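You operate a simulated robot arm through the tools that you are given. There is no shell and no other tool.

You run a simulated robot arm. Do the job below in one go: nothing can be reset, and whatever is moved stays where it is left.

TASK
Draw the leftover yarn off the orange-tipped bobbin in the tube cleaner and stand it on the blue peg.
Fine: blue arm in, press START once, arm out again after. Where these are worked on the way, their far stop is far enough and under half their travel is too little: blue arm.

It is judged by the outcome, as a careful person would: the job done as asked, and still so three seconds after it is handed in. It fails if anything else is knocked over, pushed out of place, dropped, spilled or broken.

THE ROBOT
A 7-joint arm with a fingered hand, fixed in place. Base frame: the origin is on the floor under the middle of its stand, x ahead of it, y to its left, z up; the work surface is at about z = 80. Lengths are in cm, angles in rad, forces in N, time in s.
It reaches about 108.9 cm from its shoulder. Its first joint turns from -2.601 to 2.601 rad. Payload 3.5 kg.
Tool frame: the origin (TCP) lies between the finger pads and is the grasp point; the fingertips stand 3 cm ahead of it; z points along the fingers, y is the line along which they close. The gripper opens to 10.4 cm; its body begins 3.5 cm behind the TCP. The gripper is a hand of 4 fingers: y runs from the thumb to the fingers, the wrist lies at [-1.5, -11, -18.6] in the tool frame, and closing takes about 1.5 s.
Orientation is that of the tool frame in the base frame, as a unit quaternion [w, x, y, z]. With the fingers straight down and the wrist toward the robot, the tool's x, y and z point along [0, 1, 0], [1, 0, 0] and [0, 0, -1] of the base frame.

THE INTERFACE
- The arm moves only by the tool jog_arm. Its argument "targets" is a list of rows, each a list of 3 entries, a list of its own where there are three numbers: the shift along the tool's x, y, z in units of 400 mm (1.0 is 400 mm), then the turn, a rotation vector about the tool's x, y, z in units of 180 degrees (1.0 is 180 degrees), then the gripper command, from -1 (shut) to 1 (fully open), values between in proportion. In form: [[[tx, ty, tz], [rx, ry, rz], fingers], ...]. A call has 1 to 20 rows; each row is the pose to reach, as a shift and turn from the pose commanded when the call began, along the tool's axes at that moment. A call with a number of a shift or a turn outside -1 to 1 is refused whole. Rows are played at 5 a second. More than 5 cm and 0.15 rad between two rows, or a gripper value outside its range, and nothing of the call is played. A pose out of reach is approached as far as the arm can. The call stops where the force on the tool passes 40 N (or 10 N more than at its start, if that is more) or the arm is blocked; 0.2 s more then pass. The fingers move at their own pace (about 4.5 cm/s each) and stop on an object; they squeeze with about 30 N. The grip force told is the motor's: it shows also when the fingers shut on nothing. Time passes only in rows, and 0.2 s behind the last, so rows that repeat a pose let the fingers close. The reply holds the time, the measured pose of the TCP, the force on the tool along the base axes, the opening and the grip force, in the units named above and with some noise, with the torque about the TCP (base axes, N m) and any sound that the robot's microphone picked up.
- Cameras (640 x 400 px; columns grow to the right, rows downward): "scene" is fixed at [6.23, 49.25, 162.66]; the picture's right is [-0.71, -0.71, 0.00], its down [-0.45, 0.45, -0.77] and it looks along [0.55, -0.54, -0.64] (base axes); focal length 360 px, centre (320, 200). "wrist" rides on the gripper at [6.1, -9.2, -13] in the tool frame; the picture's right is [-0.81, 0.28, -0.52], its down [-0.53, -0.71, 0.46] and it looks along [-0.24, 0.64, 0.72] (tool axes); focal length 275 px, centre (320, 200). There is no depth. A picture from a camera that has moved, and an enlarged one, comes with that camera's place and axes in the base frame and with its lens. The place of the scene camera against the robot may be out by one fixed shift of up to 1.8 cm in any direction.
- capture(camera): a new picture of that camera. No time passes.
- raise_lower(by): slides the trunk up (or, below 0, down) by that many cm; the arm rides with it, the base frame stays. It gives what a move gives, with no picture.
- hand_shape(shape): the hand has 4 fingers and takes this shape, open, in about a second: jaw (thumb against the fingers, like two jaws); tri (thumb and two fingers); tip (a fingertip pinch); poke (one finger out to press); point (the index stretched); flat (the hand flat); cup (the hand cupped); fist (a fist). The gripper value then closes the fingers along that shape, each until it touches; the sizes above hold for jaw. It gives what a move gives, with no picture.
- zoom(camera, box): a new picture of the part [left, top, right, bottom] of that camera's present view, enlarged. No time passes.
- close_job(): hands the job in; it is judged then, once.

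Places have to be worked out from the pictures, the camera data and where the tool is seen. Open the gripper and draw the arm clear of the work before you hand the job in, unless the task says otherwise.

The tools are called after "Call:" by a JSON object that holds its "name" and its "arguments". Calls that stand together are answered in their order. jog_arm: Moves the arm, as the interface text tells. Its arguments: {"type":"object","properties":{"targets":{"type":"array"}},"required":["targets"]} The other tools are called the same way: raise_lower (by) moves the trunk up or down; hand_shape (shape) gives the hand a shape; capture (camera) takes a picture; zoom (camera, box) takes an enlarged picture of a part of a camera's view; close_job () hands the job in.

At the start:

```text
t: 0.0
tcp_pos: [65.21, 1.17, 118.78]
ee_rot: [0.0, 0.708, 0.707, 0.0]
force: [-0.8, 0.3, -0.3]
torque: [0.03, -0.01, -0.01]
grip_width: 10.35
grip_force: 0.1
shape: jaw
trunk travel left (down, up): [-50.0, 21.0]
```

scene: 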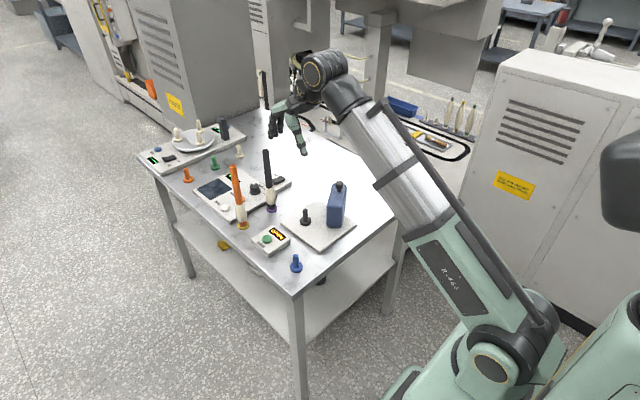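
wrist: 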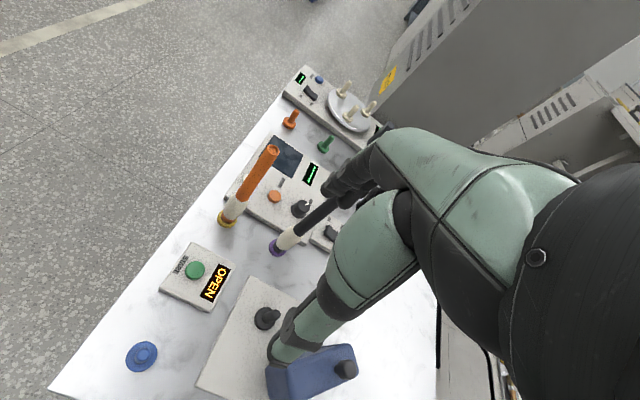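

The scene shows a table with several devices; I need a closer look to identify the tube cleaner, the blue arm, START button, and blue peg. I zoom in on the scene camera.

Call:
{"name": "zoom", "arguments": {"camera": "scene", "box": [130, 100, 370, 250]}}

Call:
{"name": "zoom", "arguments": {"camera": "scene", "box": [220, 160, 380, 280]}}

Call:
{"name": "zoom", "arguments": {"camera": "wrist", "box": [120, 220, 440, 400]}}

Call:
{"name": "zoom", "arguments": {"camera": "wrist", "box": [200, 50, 440, 260]}}

```text
2.67 times, centred on (250, 175) of scene
camera zoom: at [6.23, 49.25, 162.66], right [-0.71, -0.71, 0.0], down [-0.45, 0.45, -0.77], along [0.55, -0.54, -0.64], focal length 959 px, centre (507, 267)
```

zoom: 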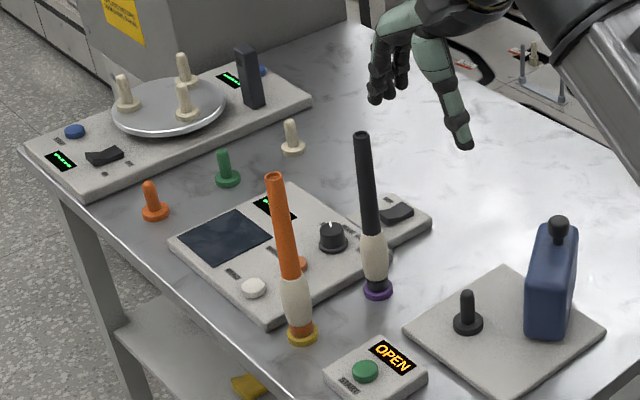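

```text
3.33 times, centred on (300, 220) of scene
camera zoom: at [6.23, 49.25, 162.66], right [-0.71, -0.71, 0.0], down [-0.45, 0.45, -0.77], along [0.55, -0.54, -0.64], focal length 1199 px, centre (387, 133)
```

zoom: 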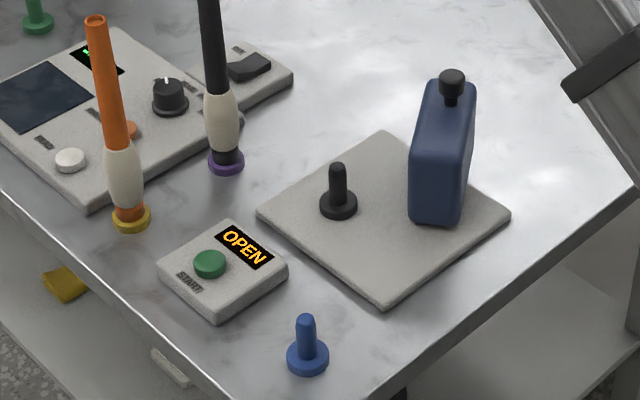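

```text
2.00 times, centred on (280, 310) of wrist
camera zoom: at [56.11, 7.45, 131.88], right [0.28, -0.81, 0.52], down [-0.71, -0.53, -0.46], along [0.64, -0.24, -0.72], focal length 551 px, centre (400, -20)
```

zoom: 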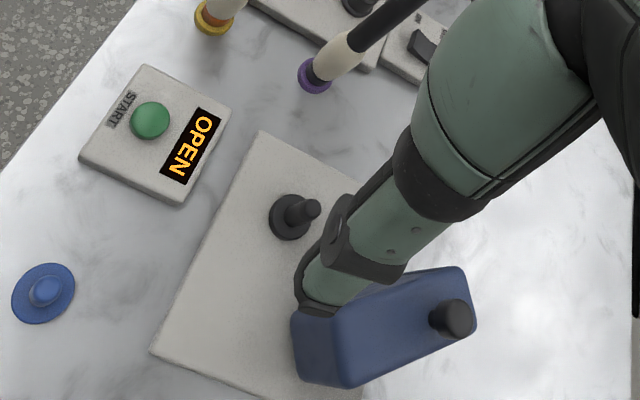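

```text
1.90 times, centred on (320, 155) of wrist
camera zoom: at [56.11, 7.45, 131.88], right [0.28, -0.81, 0.52], down [-0.71, -0.53, -0.46], along [0.64, -0.24, -0.72], focal length 524 px, centre (320, 286)
```

zoom: 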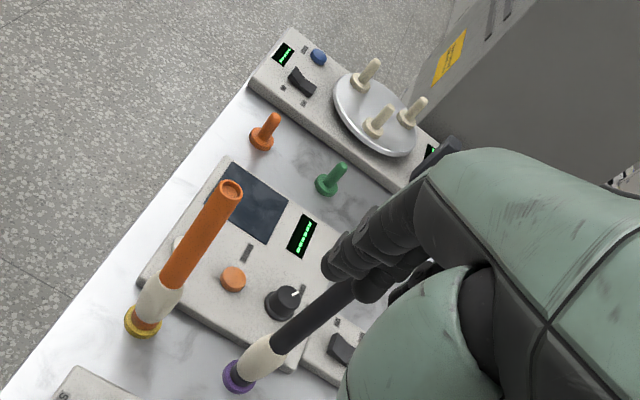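

I see the orange bobbin on the yellow peg at about (83.8, 7.3) with its top near z 104.4. The black spindle on the grey plate (tube cleaner) is near (70, -7.6), the blue arm with its knob near (66, -19.5, 92), the START box near (71, 7) and the blue peg near (58.2, 6.7). I move the hand aside at height to see the blue arm unobstructed with the wrist camera.

Call:
{"name": "jog_arm", "arguments": {"targets": [[[-0.1, -0.02, 0], [0, 0, 0], 1], [[-0.2, -0.04, 0], [0, 0, 0], 1], [[-0.3, -0.06, 0], [0, 0, 0], 1], [[-0.4, -0.08, 0], [0, 0, 0], 1], [[-0.5, -0.1, 0], [0, 0, 0], 1], [[-0.6, -0.12, 0], [0, 0, 0], 1], [[-0.65, -0.125, 0], [0, 0, 0], 1]]}}

Call:
{"name": "capture", "arguments": {"camera": "wrist"}}

Call:
{"name": "capture", "arguments": {"camera": "scene"}}

```text
t: 1.6
tcp_pos: [60.02, -25.16, 118.74]
ee_rot: [0.0, 0.707, 0.707, 0.0]
force: [-0.1, 1.0, -0.1]
torque: [-0.03, 0.03, -0.03]
grip_width: 10.38
grip_force: 0.1
shape: jaw
trunk travel left (down, up): [-50.0, 21.0]
```

```text
taken
camera wrist: at [50.8, -18.97, 131.78], right [0.28, -0.81, 0.52], down [-0.71, -0.53, -0.46], along [0.64, -0.24, -0.72], focal length 275 px, centre (320, 200)
```

wrist: 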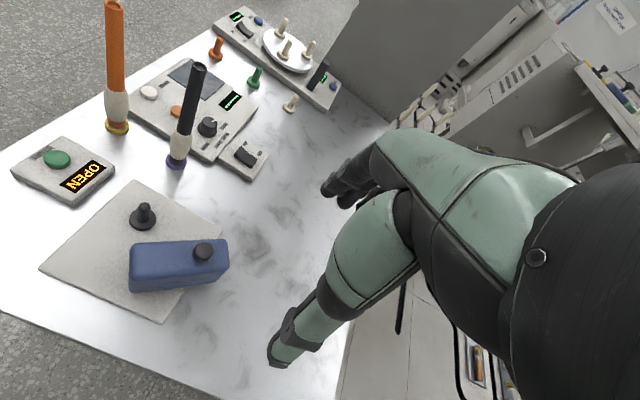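

```text
taken
```

scene: 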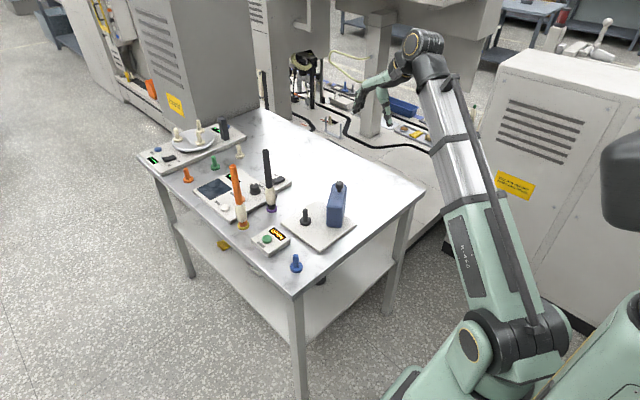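

Now the tube cleaner is in full view; I enlarge it from both cameras to work out how the blue arm moves.

Call:
{"name": "zoom", "arguments": {"camera": "wrist", "box": [30, 160, 270, 310]}}

Call:
{"name": "zoom", "arguments": {"camera": "scene", "box": [275, 170, 371, 250]}}

Call:
{"name": "zoom", "arguments": {"camera": "wrist", "box": [0, 0, 240, 200]}}

```text
2.67 times, centred on (150, 235) of wrist
camera zoom: at [50.8, -18.97, 131.78], right [0.28, -0.81, 0.52], down [-0.71, -0.53, -0.46], along [0.64, -0.24, -0.72], focal length 734 px, centre (773, 107)
```

zoom: 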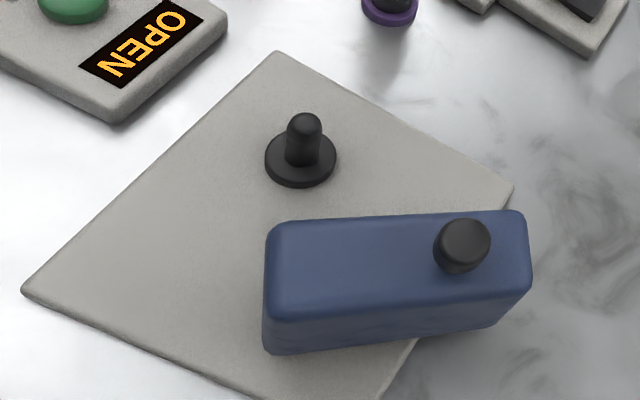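

```text
5.00 times, centred on (323, 210) of scene
camera zoom: at [6.23, 49.25, 162.66], right [-0.71, -0.71, 0.0], down [-0.45, 0.45, -0.77], along [0.55, -0.54, -0.64], focal length 1799 px, centre (305, 150)
```

zoom: 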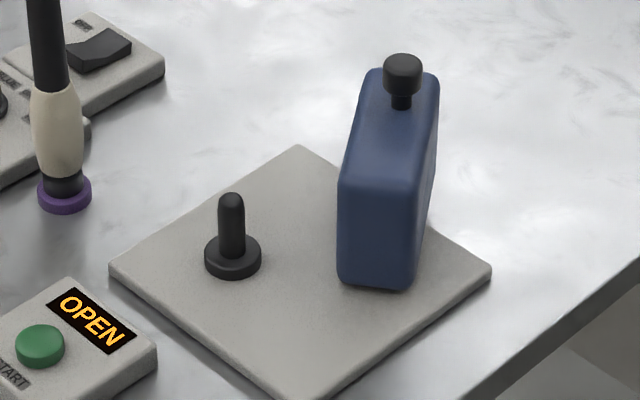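

```text
2.00 times, centred on (120, 100) of wrist
camera zoom: at [50.8, -18.97, 131.78], right [0.28, -0.81, 0.52], down [-0.71, -0.53, -0.46], along [0.64, -0.24, -0.72], focal length 551 px, centre (720, 400)
```

zoom: 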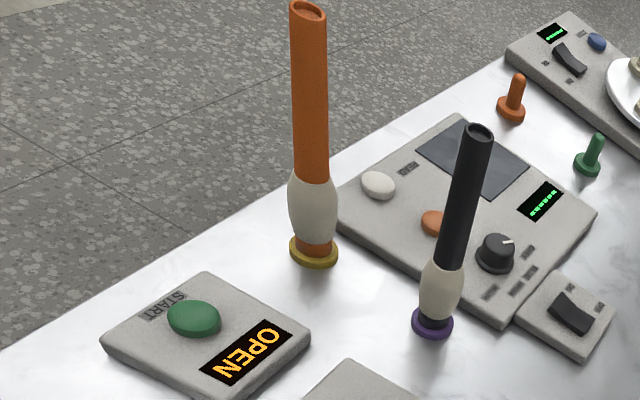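

The spindle is at about (69.6, -7.9). The blue arm is a block about 12 cm long, yawed, with its knob at the outer end, and the orange bobbin is at (83.75, 7.1) with its top at about 104.3. I move over the orange bobbin, staying high.

Call:
{"name": "jog_arm", "arguments": {"targets": [[[0.09, 0.066, 0], [0, 0, 0], 1], [[0.18, 0.132, 0], [0, 0, 0], 1], [[0.27, 0.198, 0], [0, 0, 0], 1], [[0.36, 0.264, 0], [0, 0, 0], 1], [[0.45, 0.33, 0], [0, 0, 0], 1], [[0.54, 0.396, 0], [0, 0, 0], 1], [[0.63, 0.462, 0], [0, 0, 0], 1], [[0.72, 0.528, 0], [0, 0, 0], 1], [[0.805, 0.593, 0], [0, 0, 0], 1], [[0.805, 0.593, 0], [0, 0, 0], 1]]}}

Call:
{"name": "capture", "arguments": {"camera": "wrist"}}

Call:
{"name": "capture", "arguments": {"camera": "scene"}}

```text
t: 3.8
tcp_pos: [83.94, 7.59, 118.58]
ee_rot: [0.0, 0.707, 0.707, 0.0]
force: [-0.3, 0.0, 0.6]
torque: [0.01, 0.01, 0.03]
grip_width: 10.39
grip_force: 0.0
shape: jaw
trunk travel left (down, up): [-50.0, 21.0]
```

```text
taken
camera wrist: at [74.84, 13.84, 131.64], right [0.27, -0.81, 0.52], down [-0.71, -0.53, -0.46], along [0.64, -0.24, -0.72], focal length 275 px, centre (320, 200)
```

wrist: 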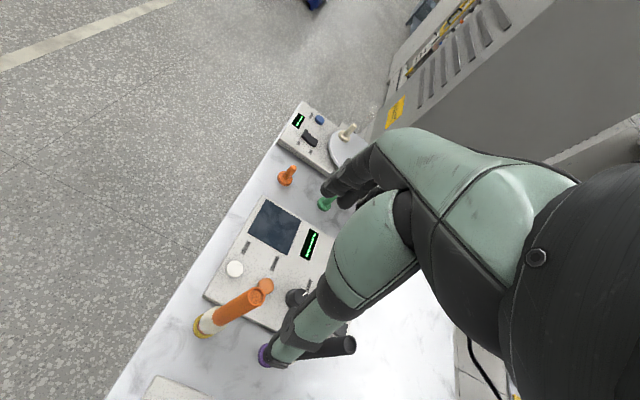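

```text
taken
```

scene: 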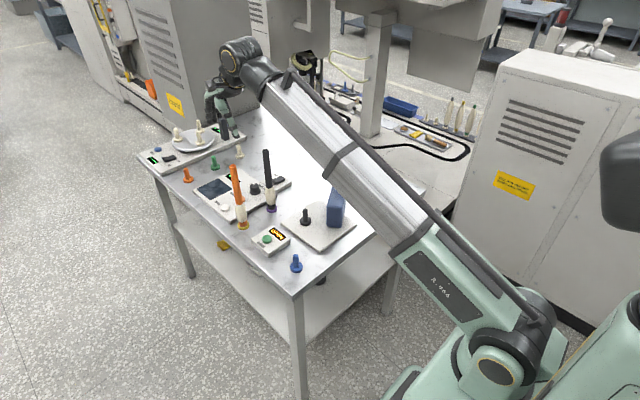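

The hand is above the bobbin; I zoom in to see where the bobbin top and base lie relative to the hand.

Call:
{"name": "zoom", "arguments": {"camera": "wrist", "box": [160, 250, 360, 375]}}

Call:
{"name": "zoom", "arguments": {"camera": "scene", "box": [180, 30, 340, 130]}}

```text
3.20 times, centred on (260, 312) of wrist
camera zoom: at [74.84, 13.84, 131.64], right [0.27, -0.81, 0.52], down [-0.71, -0.53, -0.46], along [0.64, -0.24, -0.72], focal length 881 px, centre (512, -160)
```

zoom: 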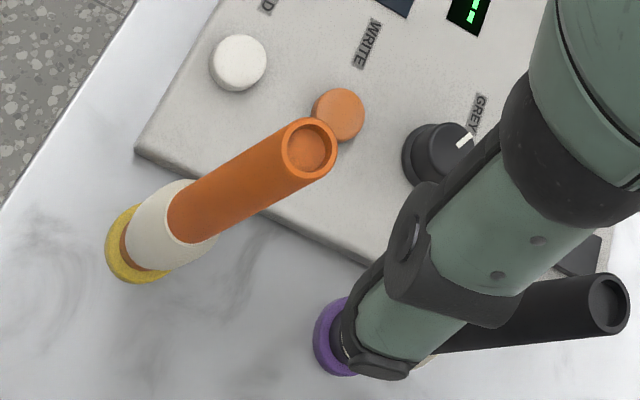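

```text
4.00 times, centred on (260, 80) of scene
camera zoom: at [6.23, 49.25, 162.66], right [-0.71, -0.71, 0.0], down [-0.45, 0.45, -0.77], along [0.55, -0.54, -0.64], focal length 1439 px, centre (560, 680)
```

zoom: 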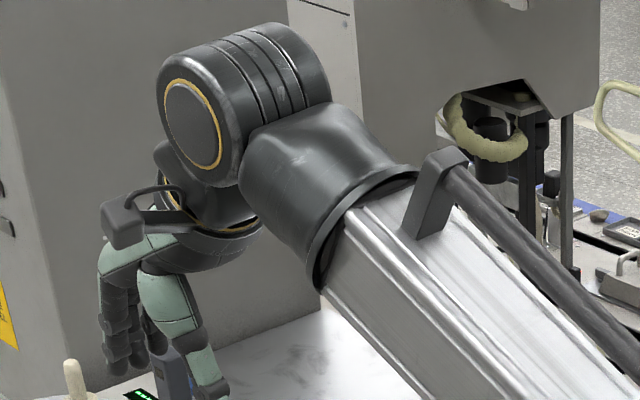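

The bobbin's axis lies about 0.4 cm toward -y of the TCP and centred in x, so I correct this and descend around the tube top with the hand open.

Call:
{"name": "jog_arm", "arguments": {"targets": [[[-0.0105, 0, 0.0], [0, 0, 0], 1], [[-0.0105, 0, 0.08], [0, 0, 0], 1], [[-0.0105, 0, 0.16], [0, 0, 0], 1], [[-0.0105, 0, 0.24], [0, 0, 0], 1], [[-0.0105, 0, 0.3], [0, 0, 0], 1], [[-0.0105, 0, 0.35], [0, 0, 0], 1], [[-0.0105, 0, 0.39], [0, 0, 0], 1], [[-0.0105, 0, 0.41], [0, 0, 0], 1], [[-0.0105, 0, 0.425], [0, 0, 0], 1], [[-0.0105, 0, 0.425], [0, 0, 0], 1]]}}

Call:
{"name": "capture", "arguments": {"camera": "wrist"}}

Call:
{"name": "zoom", "arguments": {"camera": "scene", "box": [180, 90, 340, 240]}}

```text
t: 6.0
tcp_pos: [84.02, 7.02, 101.88]
ee_rot: [0.001, 0.707, 0.707, 0.0]
force: [-0.7, 0.0, 0.9]
torque: [0.0, 0.01, 0.03]
grip_width: 10.38
grip_force: 0.0
shape: jaw
trunk travel left (down, up): [-50.0, 21.0]
```

```text
taken
camera wrist: at [74.8, 13.21, 114.89], right [0.28, -0.81, 0.52], down [-0.71, -0.53, -0.46], along [0.64, -0.24, -0.72], focal length 275 px, centre (320, 200)
```

wrist: 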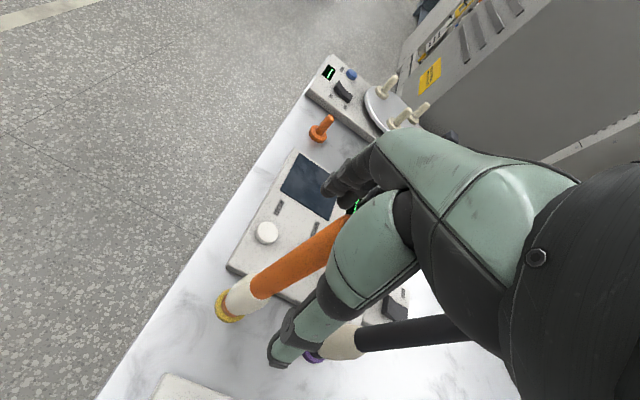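

```text
2.67 times, centred on (260, 165) of scene
camera zoom: at [6.23, 49.25, 162.66], right [-0.71, -0.71, 0.0], down [-0.45, 0.45, -0.77], along [0.55, -0.54, -0.64], focal length 959 px, centre (480, 293)
```

zoom: 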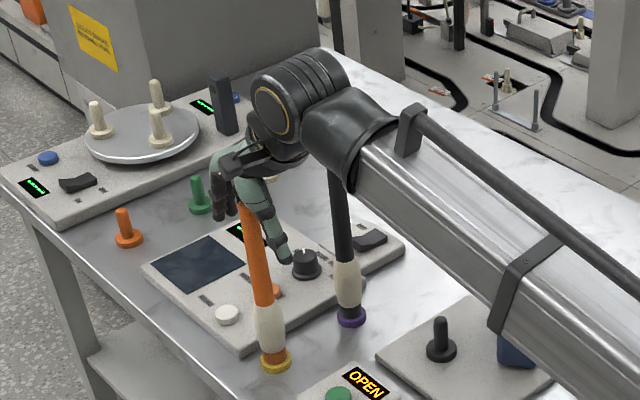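

The tube sits between thumb and fingers without contact. I close the hand on it.

Call:
{"name": "jog_arm", "arguments": {"targets": [[[0, 0, 0], [0, 0, 0], 0.3], [[0, 0, 0], [0, 0, 0], 0], [[0, 0, 0], [0, 0, 0], -0.3], [[0, 0, 0], [0, 0, 0], -0.6], [[0, 0, 0], [0, 0, 0], -1], [[0, 0, 0], [0, 0, 0], -1], [[0, 0, 0], [0, 0, 0], -1], [[0, 0, 0], [0, 0, 0], -1], [[0, 0, 0], [0, 0, 0], -1], [[0, 0, 0], [0, 0, 0], -1]]}}

Call:
{"name": "capture", "arguments": {"camera": "wrist"}}

Call:
{"name": "zoom", "arguments": {"camera": "scene", "box": [180, 90, 340, 240]}}

```text
t: 8.2
tcp_pos: [83.93, 7.09, 101.8]
ee_rot: [-0.001, 0.707, 0.707, 0.0]
force: [0.0, 0.1, 0.4]
torque: [0.01, -0.02, 0.01]
grip_width: 1.19
grip_force: 30.3
shape: jaw
trunk travel left (down, up): [-50.0, 21.0]
```

```text
taken
camera wrist: at [74.8, 13.21, 114.9], right [0.28, -0.81, 0.52], down [-0.71, -0.53, -0.46], along [0.64, -0.24, -0.72], focal length 275 px, centre (320, 200)
```

wrist: 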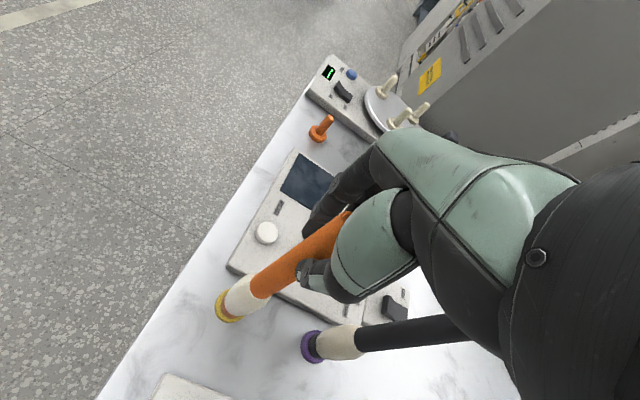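

```text
2.67 times, centred on (260, 165) of scene
camera zoom: at [6.23, 49.25, 162.66], right [-0.71, -0.71, 0.0], down [-0.45, 0.45, -0.77], along [0.55, -0.54, -0.64], focal length 959 px, centre (480, 293)
```

zoom: 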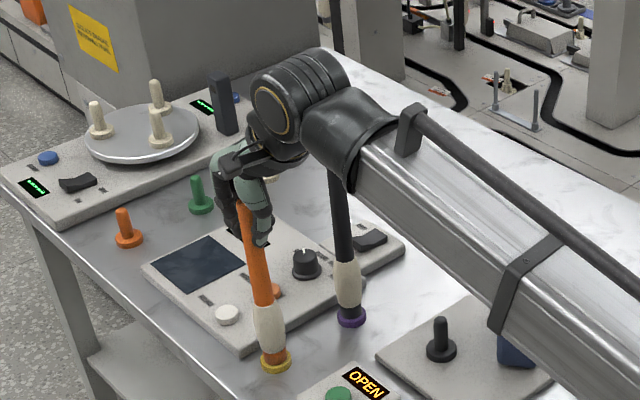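

Grip width 1.2 with 30 N: the tube seems held. I lift it straight up slowly by 9 cm and check.

Call:
{"name": "jog_arm", "arguments": {"targets": [[[0, 0, -0.02], [0, 0, 0], -1], [[0, 0, -0.05], [0, 0, 0], -1], [[0, 0, -0.09], [0, 0, 0], -1], [[0, 0, -0.13], [0, 0, 0], -1], [[0, 0, -0.17], [0, 0, 0], -1], [[0, 0, -0.21], [0, 0, 0], -1], [[0, 0, -0.25], [0, 0, 0], -1], [[0, 0, -0.25], [0, 0, 0], -1]]}}

Call:
{"name": "capture", "arguments": {"camera": "wrist"}}

Call:
{"name": "zoom", "arguments": {"camera": "scene", "box": [180, 90, 340, 240]}}

```text
t: 10.0
tcp_pos: [84.07, 7.07, 111.98]
ee_rot: [0.0, 0.708, 0.707, 0.0]
force: [0.4, -0.3, -0.6]
torque: [-0.01, 0.01, 0.0]
grip_width: 1.22
grip_force: 29.8
shape: jaw
trunk travel left (down, up): [-50.0, 21.0]
```

```text
taken
camera wrist: at [74.83, 13.27, 124.99], right [0.28, -0.81, 0.52], down [-0.71, -0.53, -0.46], along [0.64, -0.24, -0.72], focal length 275 px, centre (320, 200)
```

wrist: 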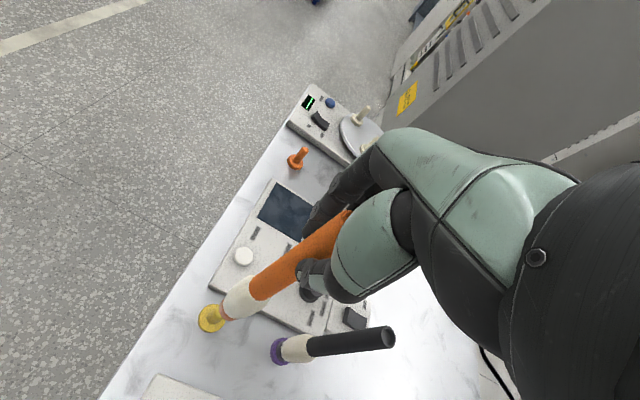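

```text
2.67 times, centred on (260, 165) of scene
camera zoom: at [6.23, 49.25, 162.66], right [-0.71, -0.71, 0.0], down [-0.45, 0.45, -0.77], along [0.55, -0.54, -0.64], focal length 959 px, centre (480, 293)
```

zoom: 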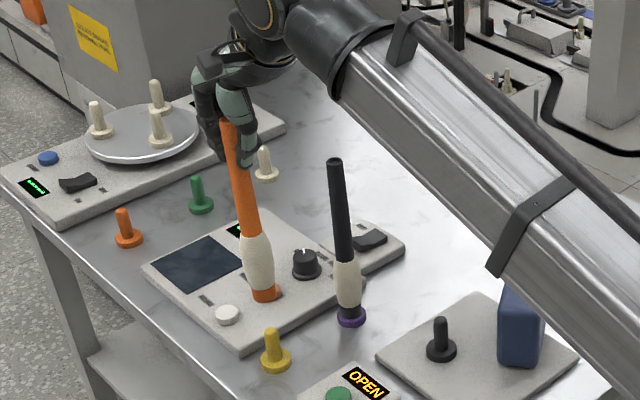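

The bobbin is held upright and clear of the yellow peg. I carry it over to the spindle of the tube cleaner, displacement about (-13.9, -15.0), keeping height.

Call:
{"name": "jog_arm", "arguments": {"targets": [[[-0.045, -0.042, 0], [0, 0, 0], -1], [[-0.09, -0.084, 0], [0, 0, 0], -1], [[-0.14, -0.13, 0], [0, 0, 0], -1], [[-0.19, -0.176, 0], [0, 0, 0], -1], [[-0.24, -0.222, 0], [0, 0, 0], -1], [[-0.29, -0.269, 0], [0, 0, 0], -1], [[-0.34, -0.315, 0], [0, 0, 0], -1], [[-0.375, -0.3475, 0], [0, 0, 0], -1], [[-0.375, -0.3475, 0], [0, 0, 0], -1]]}}

Call:
{"name": "capture", "arguments": {"camera": "wrist"}}

Call:
{"name": "zoom", "arguments": {"camera": "scene", "box": [255, 150, 375, 250]}}

Call:
{"name": "zoom", "arguments": {"camera": "wrist", "box": [140, 220, 340, 345]}}

```text
t: 12.0
tcp_pos: [70.11, -7.97, 111.95]
ee_rot: [0.0, 0.707, 0.707, 0.0]
force: [-0.3, -1.0, -0.9]
torque: [-0.02, 0.01, -0.03]
grip_width: 1.23
grip_force: 29.7
shape: jaw
trunk travel left (down, up): [-50.0, 21.0]
```

```text
taken
camera wrist: at [61.03, -1.86, 125.0], right [0.28, -0.81, 0.52], down [-0.71, -0.53, -0.46], along [0.64, -0.24, -0.72], focal length 275 px, centre (320, 200)
```

wrist: 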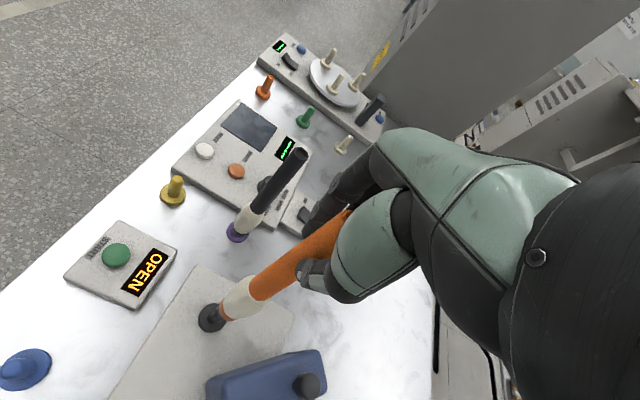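

```text
4.00 times, centred on (315, 200) of scene
camera zoom: at [6.23, 49.25, 162.66], right [-0.71, -0.71, 0.0], down [-0.45, 0.45, -0.77], along [0.55, -0.54, -0.64], focal length 1439 px, centre (340, 200)
```

zoom: 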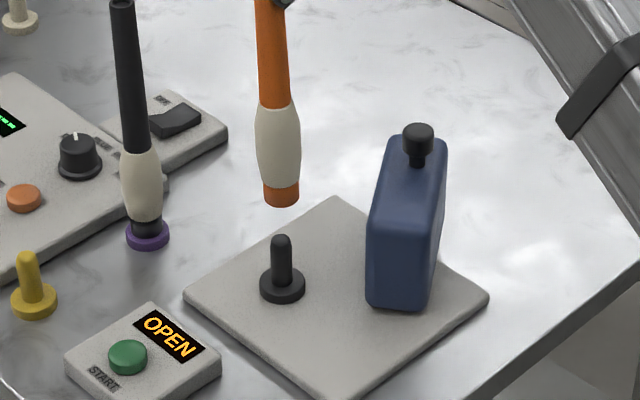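

```text
3.20 times, centred on (240, 282) of wrist
camera zoom: at [61.03, -1.86, 125.0], right [0.28, -0.81, 0.52], down [-0.71, -0.53, -0.46], along [0.64, -0.24, -0.72], focal length 881 px, centre (576, -64)
```

zoom: 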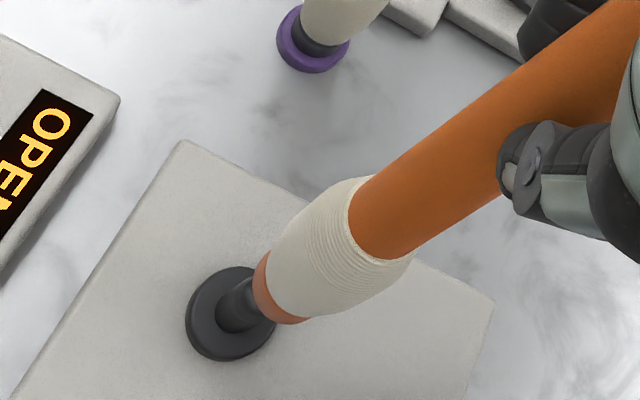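

From this direction the bobbin lines up with the spindle within about 0.2 cm laterally, but both cameras look from nearly the same side. I turn the hand about the vertical through the TCP by 60° to check alignment along the other direction.

Call:
{"name": "jog_arm", "arguments": {"targets": [[[0, 0, 0], [0, 0, -0.042], -1], [[0, 0, 0], [0, 0, -0.084], -1], [[0, 0, 0], [0, 0, -0.126], -1], [[0, 0, 0], [0, 0, -0.168], -1], [[0, 0, 0], [0, 0, -0.21], -1], [[0, 0, 0], [0, 0, -0.252], -1], [[0, 0, 0], [0, 0, -0.294], -1], [[0, 0, 0], [0, 0, -0.333], -1], [[0, 0, 0], [0, 0, -0.333], -1]]}}

Call:
{"name": "capture", "arguments": {"camera": "wrist"}}

Call:
{"name": "zoom", "arguments": {"camera": "scene", "box": [255, 150, 375, 250]}}

Call:
{"name": "zoom", "arguments": {"camera": "wrist", "box": [140, 220, 340, 345]}}

```text
t: 14.0
tcp_pos: [70.1, -8.06, 111.8]
ee_rot: [0.0, 0.259, 0.966, 0.0]
force: [-0.1, 0.1, -0.1]
torque: [-0.01, 0.0, 0.01]
grip_width: 1.2
grip_force: 30.1
shape: jaw
trunk travel left (down, up): [-50.0, 21.0]
```

```text
taken
camera wrist: at [60.2, -12.85, 124.87], right [0.84, -0.17, 0.52], down [0.11, -0.88, -0.46], along [0.53, 0.44, -0.72], focal length 275 px, centre (320, 200)
```

wrist: 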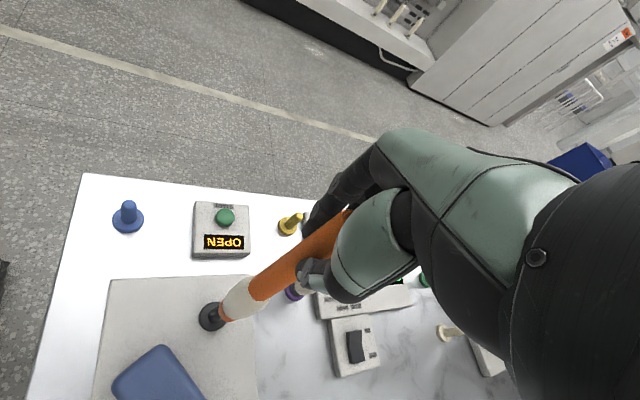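

```text
4.00 times, centred on (315, 200) of scene
camera zoom: at [6.23, 49.25, 162.66], right [-0.71, -0.71, 0.0], down [-0.45, 0.45, -0.77], along [0.55, -0.54, -0.64], focal length 1439 px, centre (340, 200)
```

zoom: 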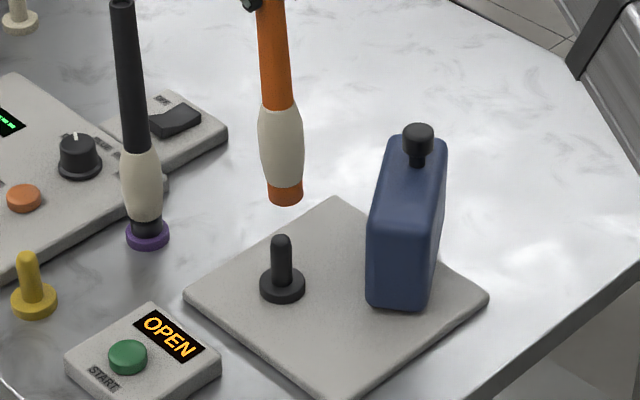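

```text
3.20 times, centred on (240, 282) of wrist
camera zoom: at [60.2, -12.85, 124.87], right [0.84, -0.17, 0.52], down [0.11, -0.88, -0.46], along [0.53, 0.44, -0.72], focal length 881 px, centre (576, -64)
```

zoom: 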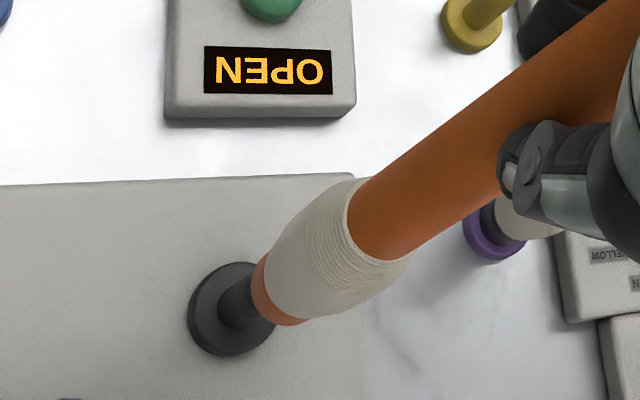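

The two views show the bobbin axis about 0.5 cm short of the spindle in +y and nearly right in x. I zoom tighter to refine.

Call:
{"name": "zoom", "arguments": {"camera": "wrist", "box": [180, 270, 276, 330]}}

Call:
{"name": "zoom", "arguments": {"camera": "scene", "box": [285, 170, 333, 230]}}

```text
6.67 times, centred on (228, 300) of wrist
camera zoom: at [60.2, -12.85, 124.87], right [0.84, -0.17, 0.52], down [0.11, -0.88, -0.46], along [0.53, 0.44, -0.72], focal length 1835 px, centre (933, -467)
```

zoom: 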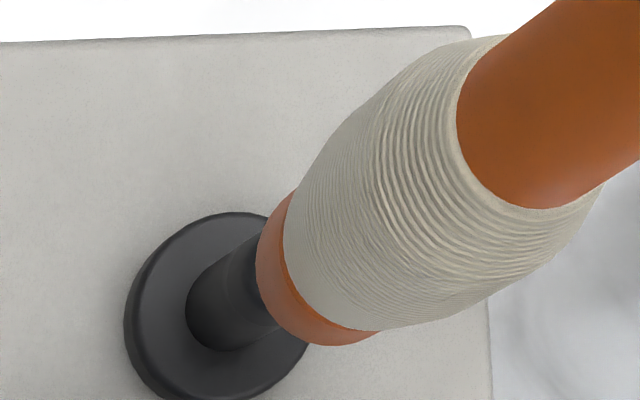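

```text
6.67 times, centred on (309, 200) of scene
camera zoom: at [6.23, 49.25, 162.66], right [-0.71, -0.71, 0.0], down [-0.45, 0.45, -0.77], along [0.55, -0.54, -0.64], focal length 2398 px, centre (393, 200)
```

zoom: 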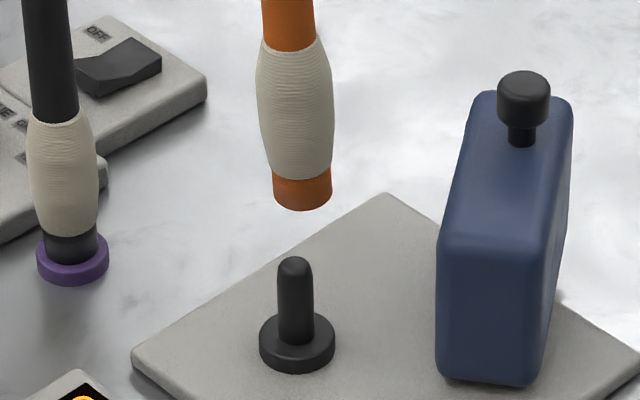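

Combining both views, the bobbin needs about (+0.14, +0.55) cm to be over the spindle. I apply this and lower by 2.5 cm so the bottom is just above the peg tip, then check again.

Call:
{"name": "jog_arm", "arguments": {"targets": [[[0.00385, 0.01366, 0], [0, 0, 0], -1], [[0.00385, 0.01366, 0.02], [0, 0, 0], -1], [[0.00385, 0.01366, 0.04], [0, 0, 0], -1], [[0.00385, 0.01366, 0.0625], [0, 0, 0], -1], [[0.00385, 0.01366, 0.0625], [0, 0, 0], -1]]}}

Call:
{"name": "zoom", "arguments": {"camera": "wrist", "box": [180, 270, 276, 330]}}

Call:
{"name": "zoom", "arguments": {"camera": "scene", "box": [285, 170, 333, 230]}}

```text
t: 15.2
tcp_pos: [70.23, -7.65, 109.43]
ee_rot: [0.0, 0.26, 0.966, 0.0]
force: [-0.3, -0.9, -0.3]
torque: [0.01, 0.01, 0.01]
grip_width: 1.22
grip_force: 30.2
shape: jaw
trunk travel left (down, up): [-50.0, 21.0]
```

```text
6.67 times, centred on (228, 300) of wrist
camera zoom: at [60.36, -12.35, 122.45], right [0.84, -0.17, 0.52], down [0.1, -0.88, -0.46], along [0.53, 0.44, -0.72], focal length 1835 px, centre (933, -467)
```

zoom: 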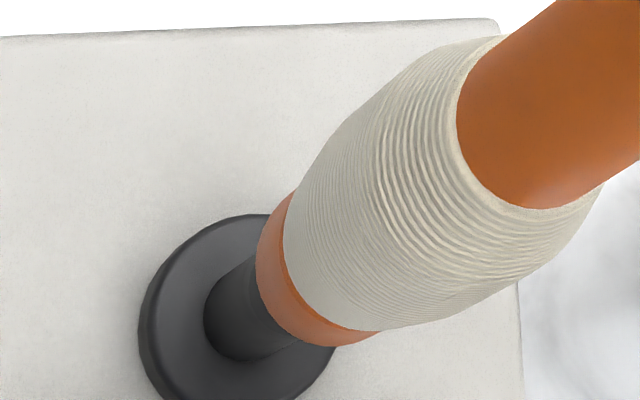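

```text
6.67 times, centred on (309, 200) of scene
camera zoom: at [6.23, 49.25, 162.66], right [-0.71, -0.71, 0.0], down [-0.45, 0.45, -0.77], along [0.55, -0.54, -0.64], focal length 2398 px, centre (393, 200)
```

zoom: 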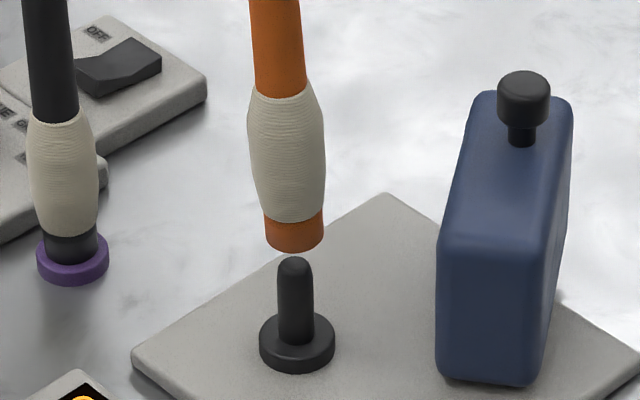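

The bobbin bottom is now centred over the peg in both views. I lower slowly 3 cm and watch the forces.

Call:
{"name": "jog_arm", "arguments": {"targets": [[[0, 0.0008, 0.015], [0, 0, 0], -1], [[0, 0.0008, 0.03], [0, 0, 0], -1], [[0, 0.0008, 0.045], [0, 0, 0], -1], [[0, 0.0008, 0.06], [0, 0, 0], -1], [[0, 0.0008, 0.075], [0, 0, 0], -1], [[0, 0.0008, 0.075], [0, 0, 0], -1]]}}

Call:
{"name": "zoom", "arguments": {"camera": "scene", "box": [285, 170, 333, 230]}}

Call:
{"name": "zoom", "arguments": {"camera": "wrist", "box": [180, 270, 276, 330]}}

```text
t: 16.6
tcp_pos: [70.37, -7.5, 106.38]
ee_rot: [0.0, 0.26, 0.966, 0.0]
force: [0.0, 0.0, -0.7]
torque: [-0.04, 0.0, 0.0]
grip_width: 1.22
grip_force: 30.7
shape: jaw
trunk travel left (down, up): [-50.0, 21.0]
```

```text
6.67 times, centred on (309, 200) of scene
camera zoom: at [6.23, 49.25, 162.66], right [-0.71, -0.71, 0.0], down [-0.45, 0.45, -0.77], along [0.55, -0.54, -0.64], focal length 2398 px, centre (393, 200)
```

zoom: 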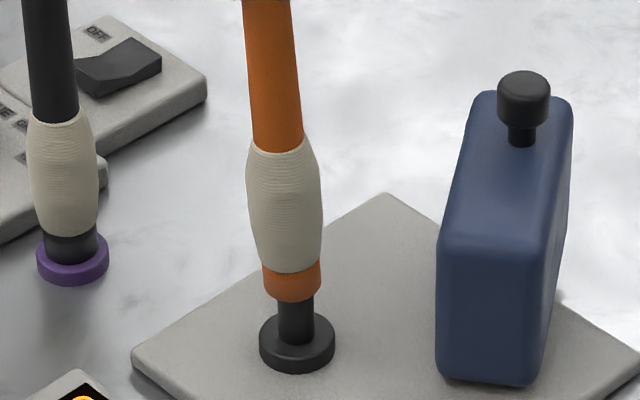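

```text
6.67 times, centred on (228, 300) of wrist
camera zoom: at [60.51, -12.16, 119.34], right [0.84, -0.17, 0.52], down [0.1, -0.88, -0.46], along [0.53, 0.44, -0.72], focal length 1835 px, centre (933, -467)
```

zoom: 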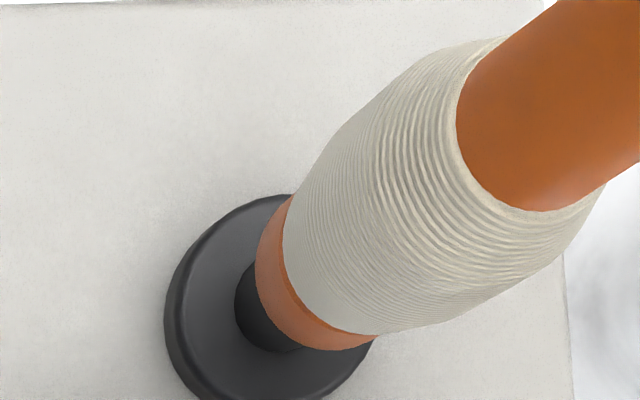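

The bobbin slid onto the spindle with no contact force. I keep lowering until it is close to the flange.

Call:
{"name": "jog_arm", "arguments": {"targets": [[[0.0007, -0.0027, 0.015], [0, 0, 0], -1], [[0.0007, -0.0027, 0.03], [0, 0, 0], -1], [[0.0007, -0.0027, 0.045], [0, 0, 0], -1], [[0.0007, -0.0027, 0.06], [0, 0, 0], -1], [[0.0007, -0.0027, 0.068], [0, 0, 0], -1], [[0.0007, -0.0027, 0.068], [0, 0, 0], -1]]}}

Call:
{"name": "zoom", "arguments": {"camera": "scene", "box": [285, 170, 333, 230]}}

```text
t: 18.0
tcp_pos: [70.25, -7.42, 103.54]
ee_rot: [0.0, 0.259, 0.966, 0.001]
force: [-0.1, 0.8, 0.0]
torque: [-0.03, 0.0, -0.02]
grip_width: 1.22
grip_force: 30.1
shape: jaw
trunk travel left (down, up): [-50.0, 21.0]
```

```text
6.67 times, centred on (309, 200) of scene
camera zoom: at [6.23, 49.25, 162.66], right [-0.71, -0.71, 0.0], down [-0.45, 0.45, -0.77], along [0.55, -0.54, -0.64], focal length 2398 px, centre (393, 200)
```

zoom: 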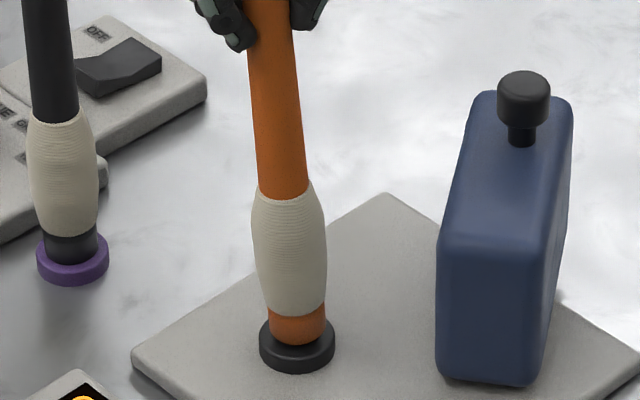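

The bobbin is almost on the flange and centred. I lower the last few millimetres in small steps until I feel contact.

Call:
{"name": "jog_arm", "arguments": {"targets": [[[0, 0, 0.004], [0, 0, 0], -1], [[0, 0, 0.008], [0, 0, 0], -1], [[0, 0, 0.012], [0, 0, 0], -1], [[0, 0, 0.012], [0, 0, 0], -1]]}}

Call:
{"name": "zoom", "arguments": {"camera": "scene", "box": [285, 170, 333, 230]}}

```text
t: 19.0
tcp_pos: [70.21, -7.49, 103.1]
ee_rot: [0.0, 0.26, 0.966, -0.001]
force: [0.2, -0.2, 3.8]
torque: [-0.02, -0.01, -0.01]
grip_width: 1.22
grip_force: 29.6
shape: jaw
trunk travel left (down, up): [-50.0, 21.0]
```

```text
6.67 times, centred on (309, 200) of scene
camera zoom: at [6.23, 49.25, 162.66], right [-0.71, -0.71, 0.0], down [-0.45, 0.45, -0.77], along [0.55, -0.54, -0.64], focal length 2398 px, centre (393, 200)
```

zoom: 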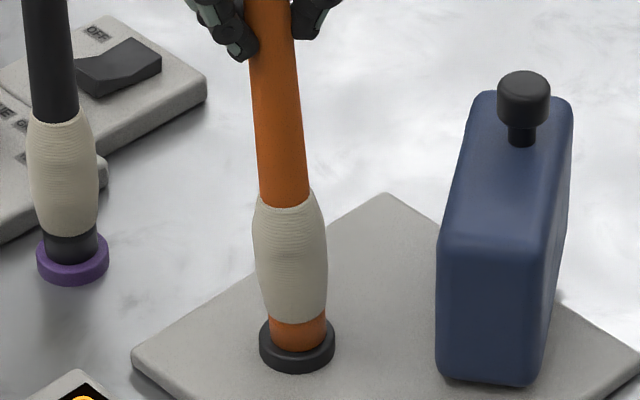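

Contact force 3.8 N upward: the bobbin is seated. I open the hand.

Call:
{"name": "jog_arm", "arguments": {"targets": [[[0, 0, 0], [0, 0, 0], -0.6], [[0, 0, 0], [0, 0, 0], -0.2], [[0, 0, 0], [0, 0, 0], 0.2], [[0, 0, 0], [0, 0, 0], 0.6], [[0, 0, 0], [0, 0, 0], 1], [[0, 0, 0], [0, 0, 0], 1], [[0, 0, 0], [0, 0, 0], 1], [[0, 0, 0], [0, 0, 0], 1]]}}

Call:
{"name": "capture", "arguments": {"camera": "wrist"}}

Call:
{"name": "zoom", "arguments": {"camera": "scene", "box": [255, 130, 375, 230]}}

```text
t: 20.8
tcp_pos: [70.13, -7.49, 102.93]
ee_rot: [0.0, 0.26, 0.966, 0.0]
force: [0.2, -0.5, 0.2]
torque: [0.02, -0.01, 0.0]
grip_width: 10.37
grip_force: 0.1
shape: jaw
trunk travel left (down, up): [-50.0, 21.0]
```

```text
taken
camera wrist: at [60.3, -12.22, 116.07], right [0.84, -0.17, 0.52], down [0.1, -0.88, -0.46], along [0.53, 0.44, -0.72], focal length 275 px, centre (320, 200)
```

wrist: 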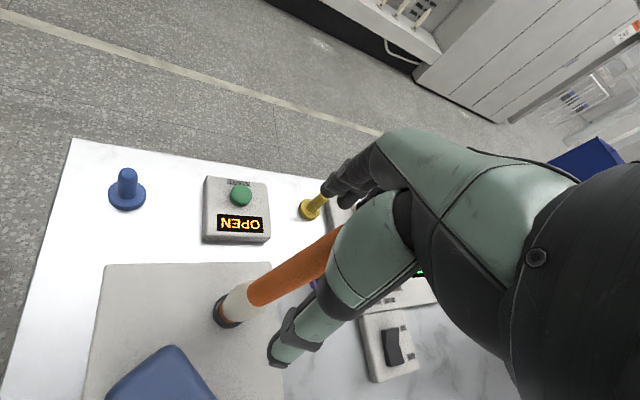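

```text
4.00 times, centred on (315, 180) of scene
camera zoom: at [6.23, 49.25, 162.66], right [-0.71, -0.71, 0.0], down [-0.45, 0.45, -0.77], along [0.55, -0.54, -0.64], focal length 1439 px, centre (340, 280)
```

zoom: 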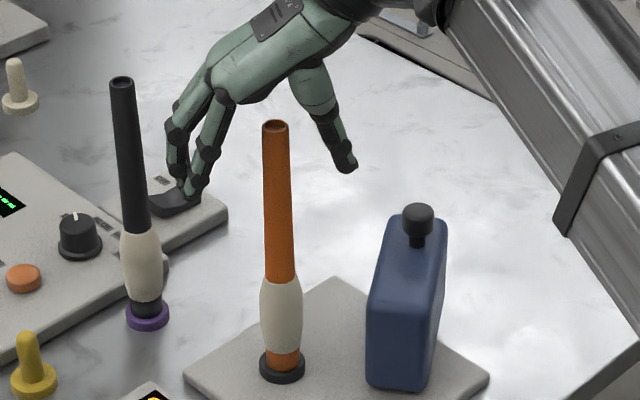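

The bobbin stands freely on the spindle. I raise the hand straight up, then back off to inspect the blue arm from this side.

Call:
{"name": "jog_arm", "arguments": {"targets": [[[0, 0, -0.05], [0, 0, 0], 1], [[0, 0, -0.12], [0, 0, 0], 1], [[0, 0, -0.2], [0, 0, 0], 1], [[0, 0, -0.28], [0, 0, 0], 1], [[0, 0, -0.34], [0, 0, 0], 1], [[0.015, -0.1, -0.34], [0, 0, 0], 1], [[0.03, -0.2, -0.34], [0, 0, 0], 1], [[0.048, -0.3165, -0.34], [0, 0, 0], 1], [[0.048, -0.3165, -0.34], [0, 0, 0], 1]]}}

Call:
{"name": "capture", "arguments": {"camera": "wrist"}}

Call:
{"name": "capture", "arguments": {"camera": "scene"}}

```text
t: 22.4
tcp_pos: [66.47, -12.29, 116.79]
ee_rot: [0.001, 0.264, 0.965, 0.002]
force: [18.4, -17.1, 18.0]
torque: [1.41, 4.67, 3.02]
grip_width: 10.38
grip_force: 0.1
shape: jaw
trunk travel left (down, up): [-50.0, 21.0]
stopped in row 7: the force on the tool passed its limit at 89 N (the readings are from after the stop); the commanded pose is now the measured one
```

```text
taken
camera wrist: at [56.52, -16.93, 129.81], right [0.84, -0.18, 0.52], down [0.1, -0.88, -0.46], along [0.54, 0.43, -0.72], focal length 275 px, centre (320, 200)
```

wrist: 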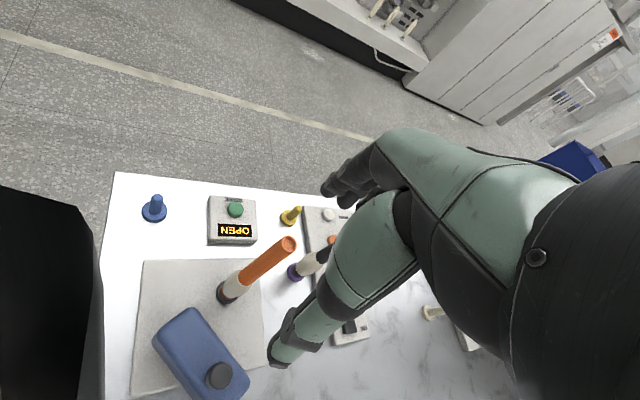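

```text
taken
```

scene: 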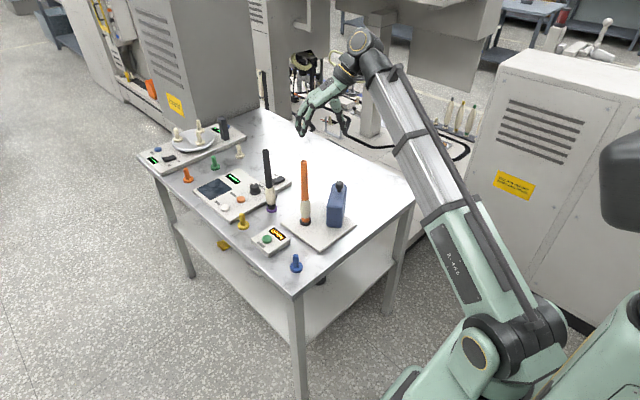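

The hand hit the robot's own forearm (the dark thing at the left of the wrist view), with nothing on the table touched. I go back forward, away from that folded posture, and turn the hand back to the original yaw.

Call:
{"name": "jog_arm", "arguments": {"targets": [[[0, 0.04, 0], [0, 0, 0], 1], [[0, 0.1, 0], [0, 0, 0], 1], [[0, 0.15, 0], [0, 0, 0], 1], [[0, 0.15, 0], [0, 0, 0.042], 1], [[0, 0.15, 0], [0, 0, 0.084], 1], [[0, 0.15, 0], [0, 0, 0.126], 1], [[0, 0.15, 0], [0, 0, 0.168], 1], [[0, 0.15, 0], [0, 0, 0.21], 1], [[0, 0.15, 0], [0, 0, 0.252], 1], [[0, 0.15, 0], [0, 0, 0.294], 1], [[0, 0.15, 0], [0, 0, 0.333], 1], [[0, 0.15, 0], [0, 0, 0.333], 1]]}}

Call:
{"name": "capture", "arguments": {"camera": "wrist"}}

Call:
{"name": "capture", "arguments": {"camera": "scene"}}

```text
t: 24.9
tcp_pos: [69.46, -7.13, 116.87]
ee_rot: [0.001, 0.711, 0.703, 0.002]
force: [0.2, 0.8, -1.2]
torque: [-0.01, -0.03, -0.02]
grip_width: 10.4
grip_force: 0.0
shape: jaw
trunk travel left (down, up): [-50.0, 21.0]
```

```text
taken
camera wrist: at [60.27, -0.84, 129.84], right [0.26, -0.81, 0.52], down [-0.72, -0.52, -0.46], along [0.64, -0.25, -0.72], focal length 275 px, centre (320, 200)
```

wrist: 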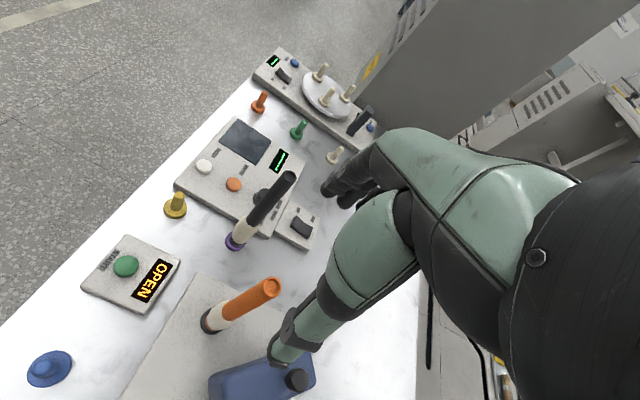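

```text
taken
```

scene: 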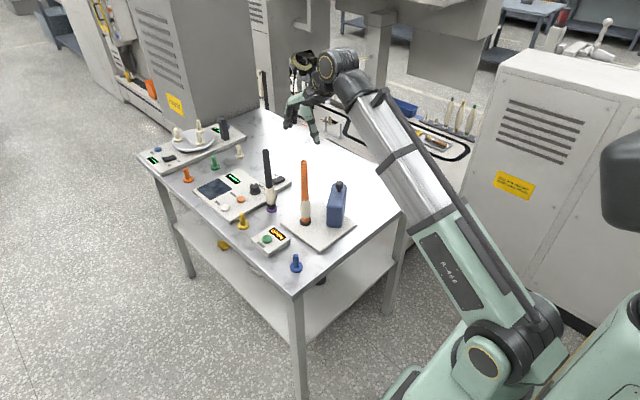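

Everything is still in place; the OPEN display persists. I move to the robot side of the blue arm (high) and take the poke shape to see where that finger ends up.

Call:
{"name": "jog_arm", "arguments": {"targets": [[[-0.08, -0.05, 0], [0, 0, 0], 1], [[-0.16, -0.1, 0], [0, 0, 0], 1], [[-0.24, -0.15, 0], [0, 0, 0], 1], [[-0.32, -0.2, 0], [0, 0, 0], 1], [[-0.4, -0.23, 0], [0, 0, 0], 1], [[-0.4, -0.23, 0], [0, 0, 0], 1]]}}

Call:
{"name": "hand_shape", "arguments": {"shape": "poke"}}

Call:
{"name": "capture", "arguments": {"camera": "wrist"}}

Call:
{"name": "zoom", "arguments": {"camera": "scene", "box": [260, 60, 420, 160]}}

```text
t: 26.4
tcp_pos: [60.0, -23.16, 116.82]
ee_rot: [0.001, 0.71, 0.704, 0.002]
force: [0.8, -0.3, 0.1]
torque: [-0.03, 0.03, -0.01]
grip_width: 10.38
grip_force: 0.2
shape: jaw
trunk travel left (down, up): [-50.0, 21.0]
```

```text
t: 27.2
tcp_pos: [60.13, -23.07, 116.72]
ee_rot: [0.0, 0.711, 0.704, 0.003]
force: [0.9, -0.2, 0.3]
torque: [0.01, 0.05, 0.01]
grip_width: 0.0
grip_force: 0.0
shape: poke
trunk travel left (down, up): [-50.0, 21.0]
```

```text
taken
camera wrist: at [50.97, -16.82, 129.81], right [0.27, -0.81, 0.52], down [-0.72, -0.53, -0.46], along [0.64, -0.25, -0.72], focal length 275 px, centre (320, 200)
```

wrist: 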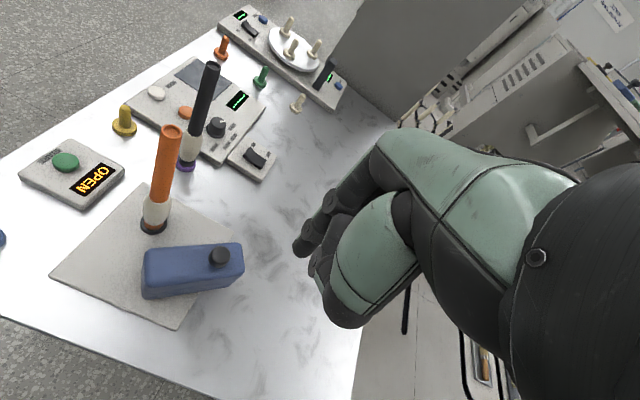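

```text
4.00 times, centred on (340, 110) of scene
camera zoom: at [6.23, 49.25, 162.66], right [-0.71, -0.71, 0.0], down [-0.45, 0.45, -0.77], along [0.55, -0.54, -0.64], focal length 1439 px, centre (240, 560)
```

zoom: 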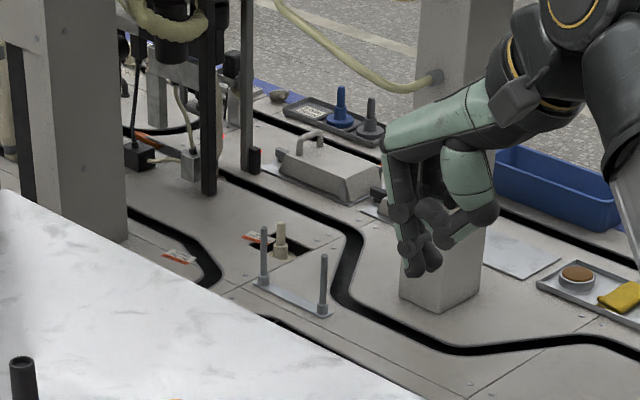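

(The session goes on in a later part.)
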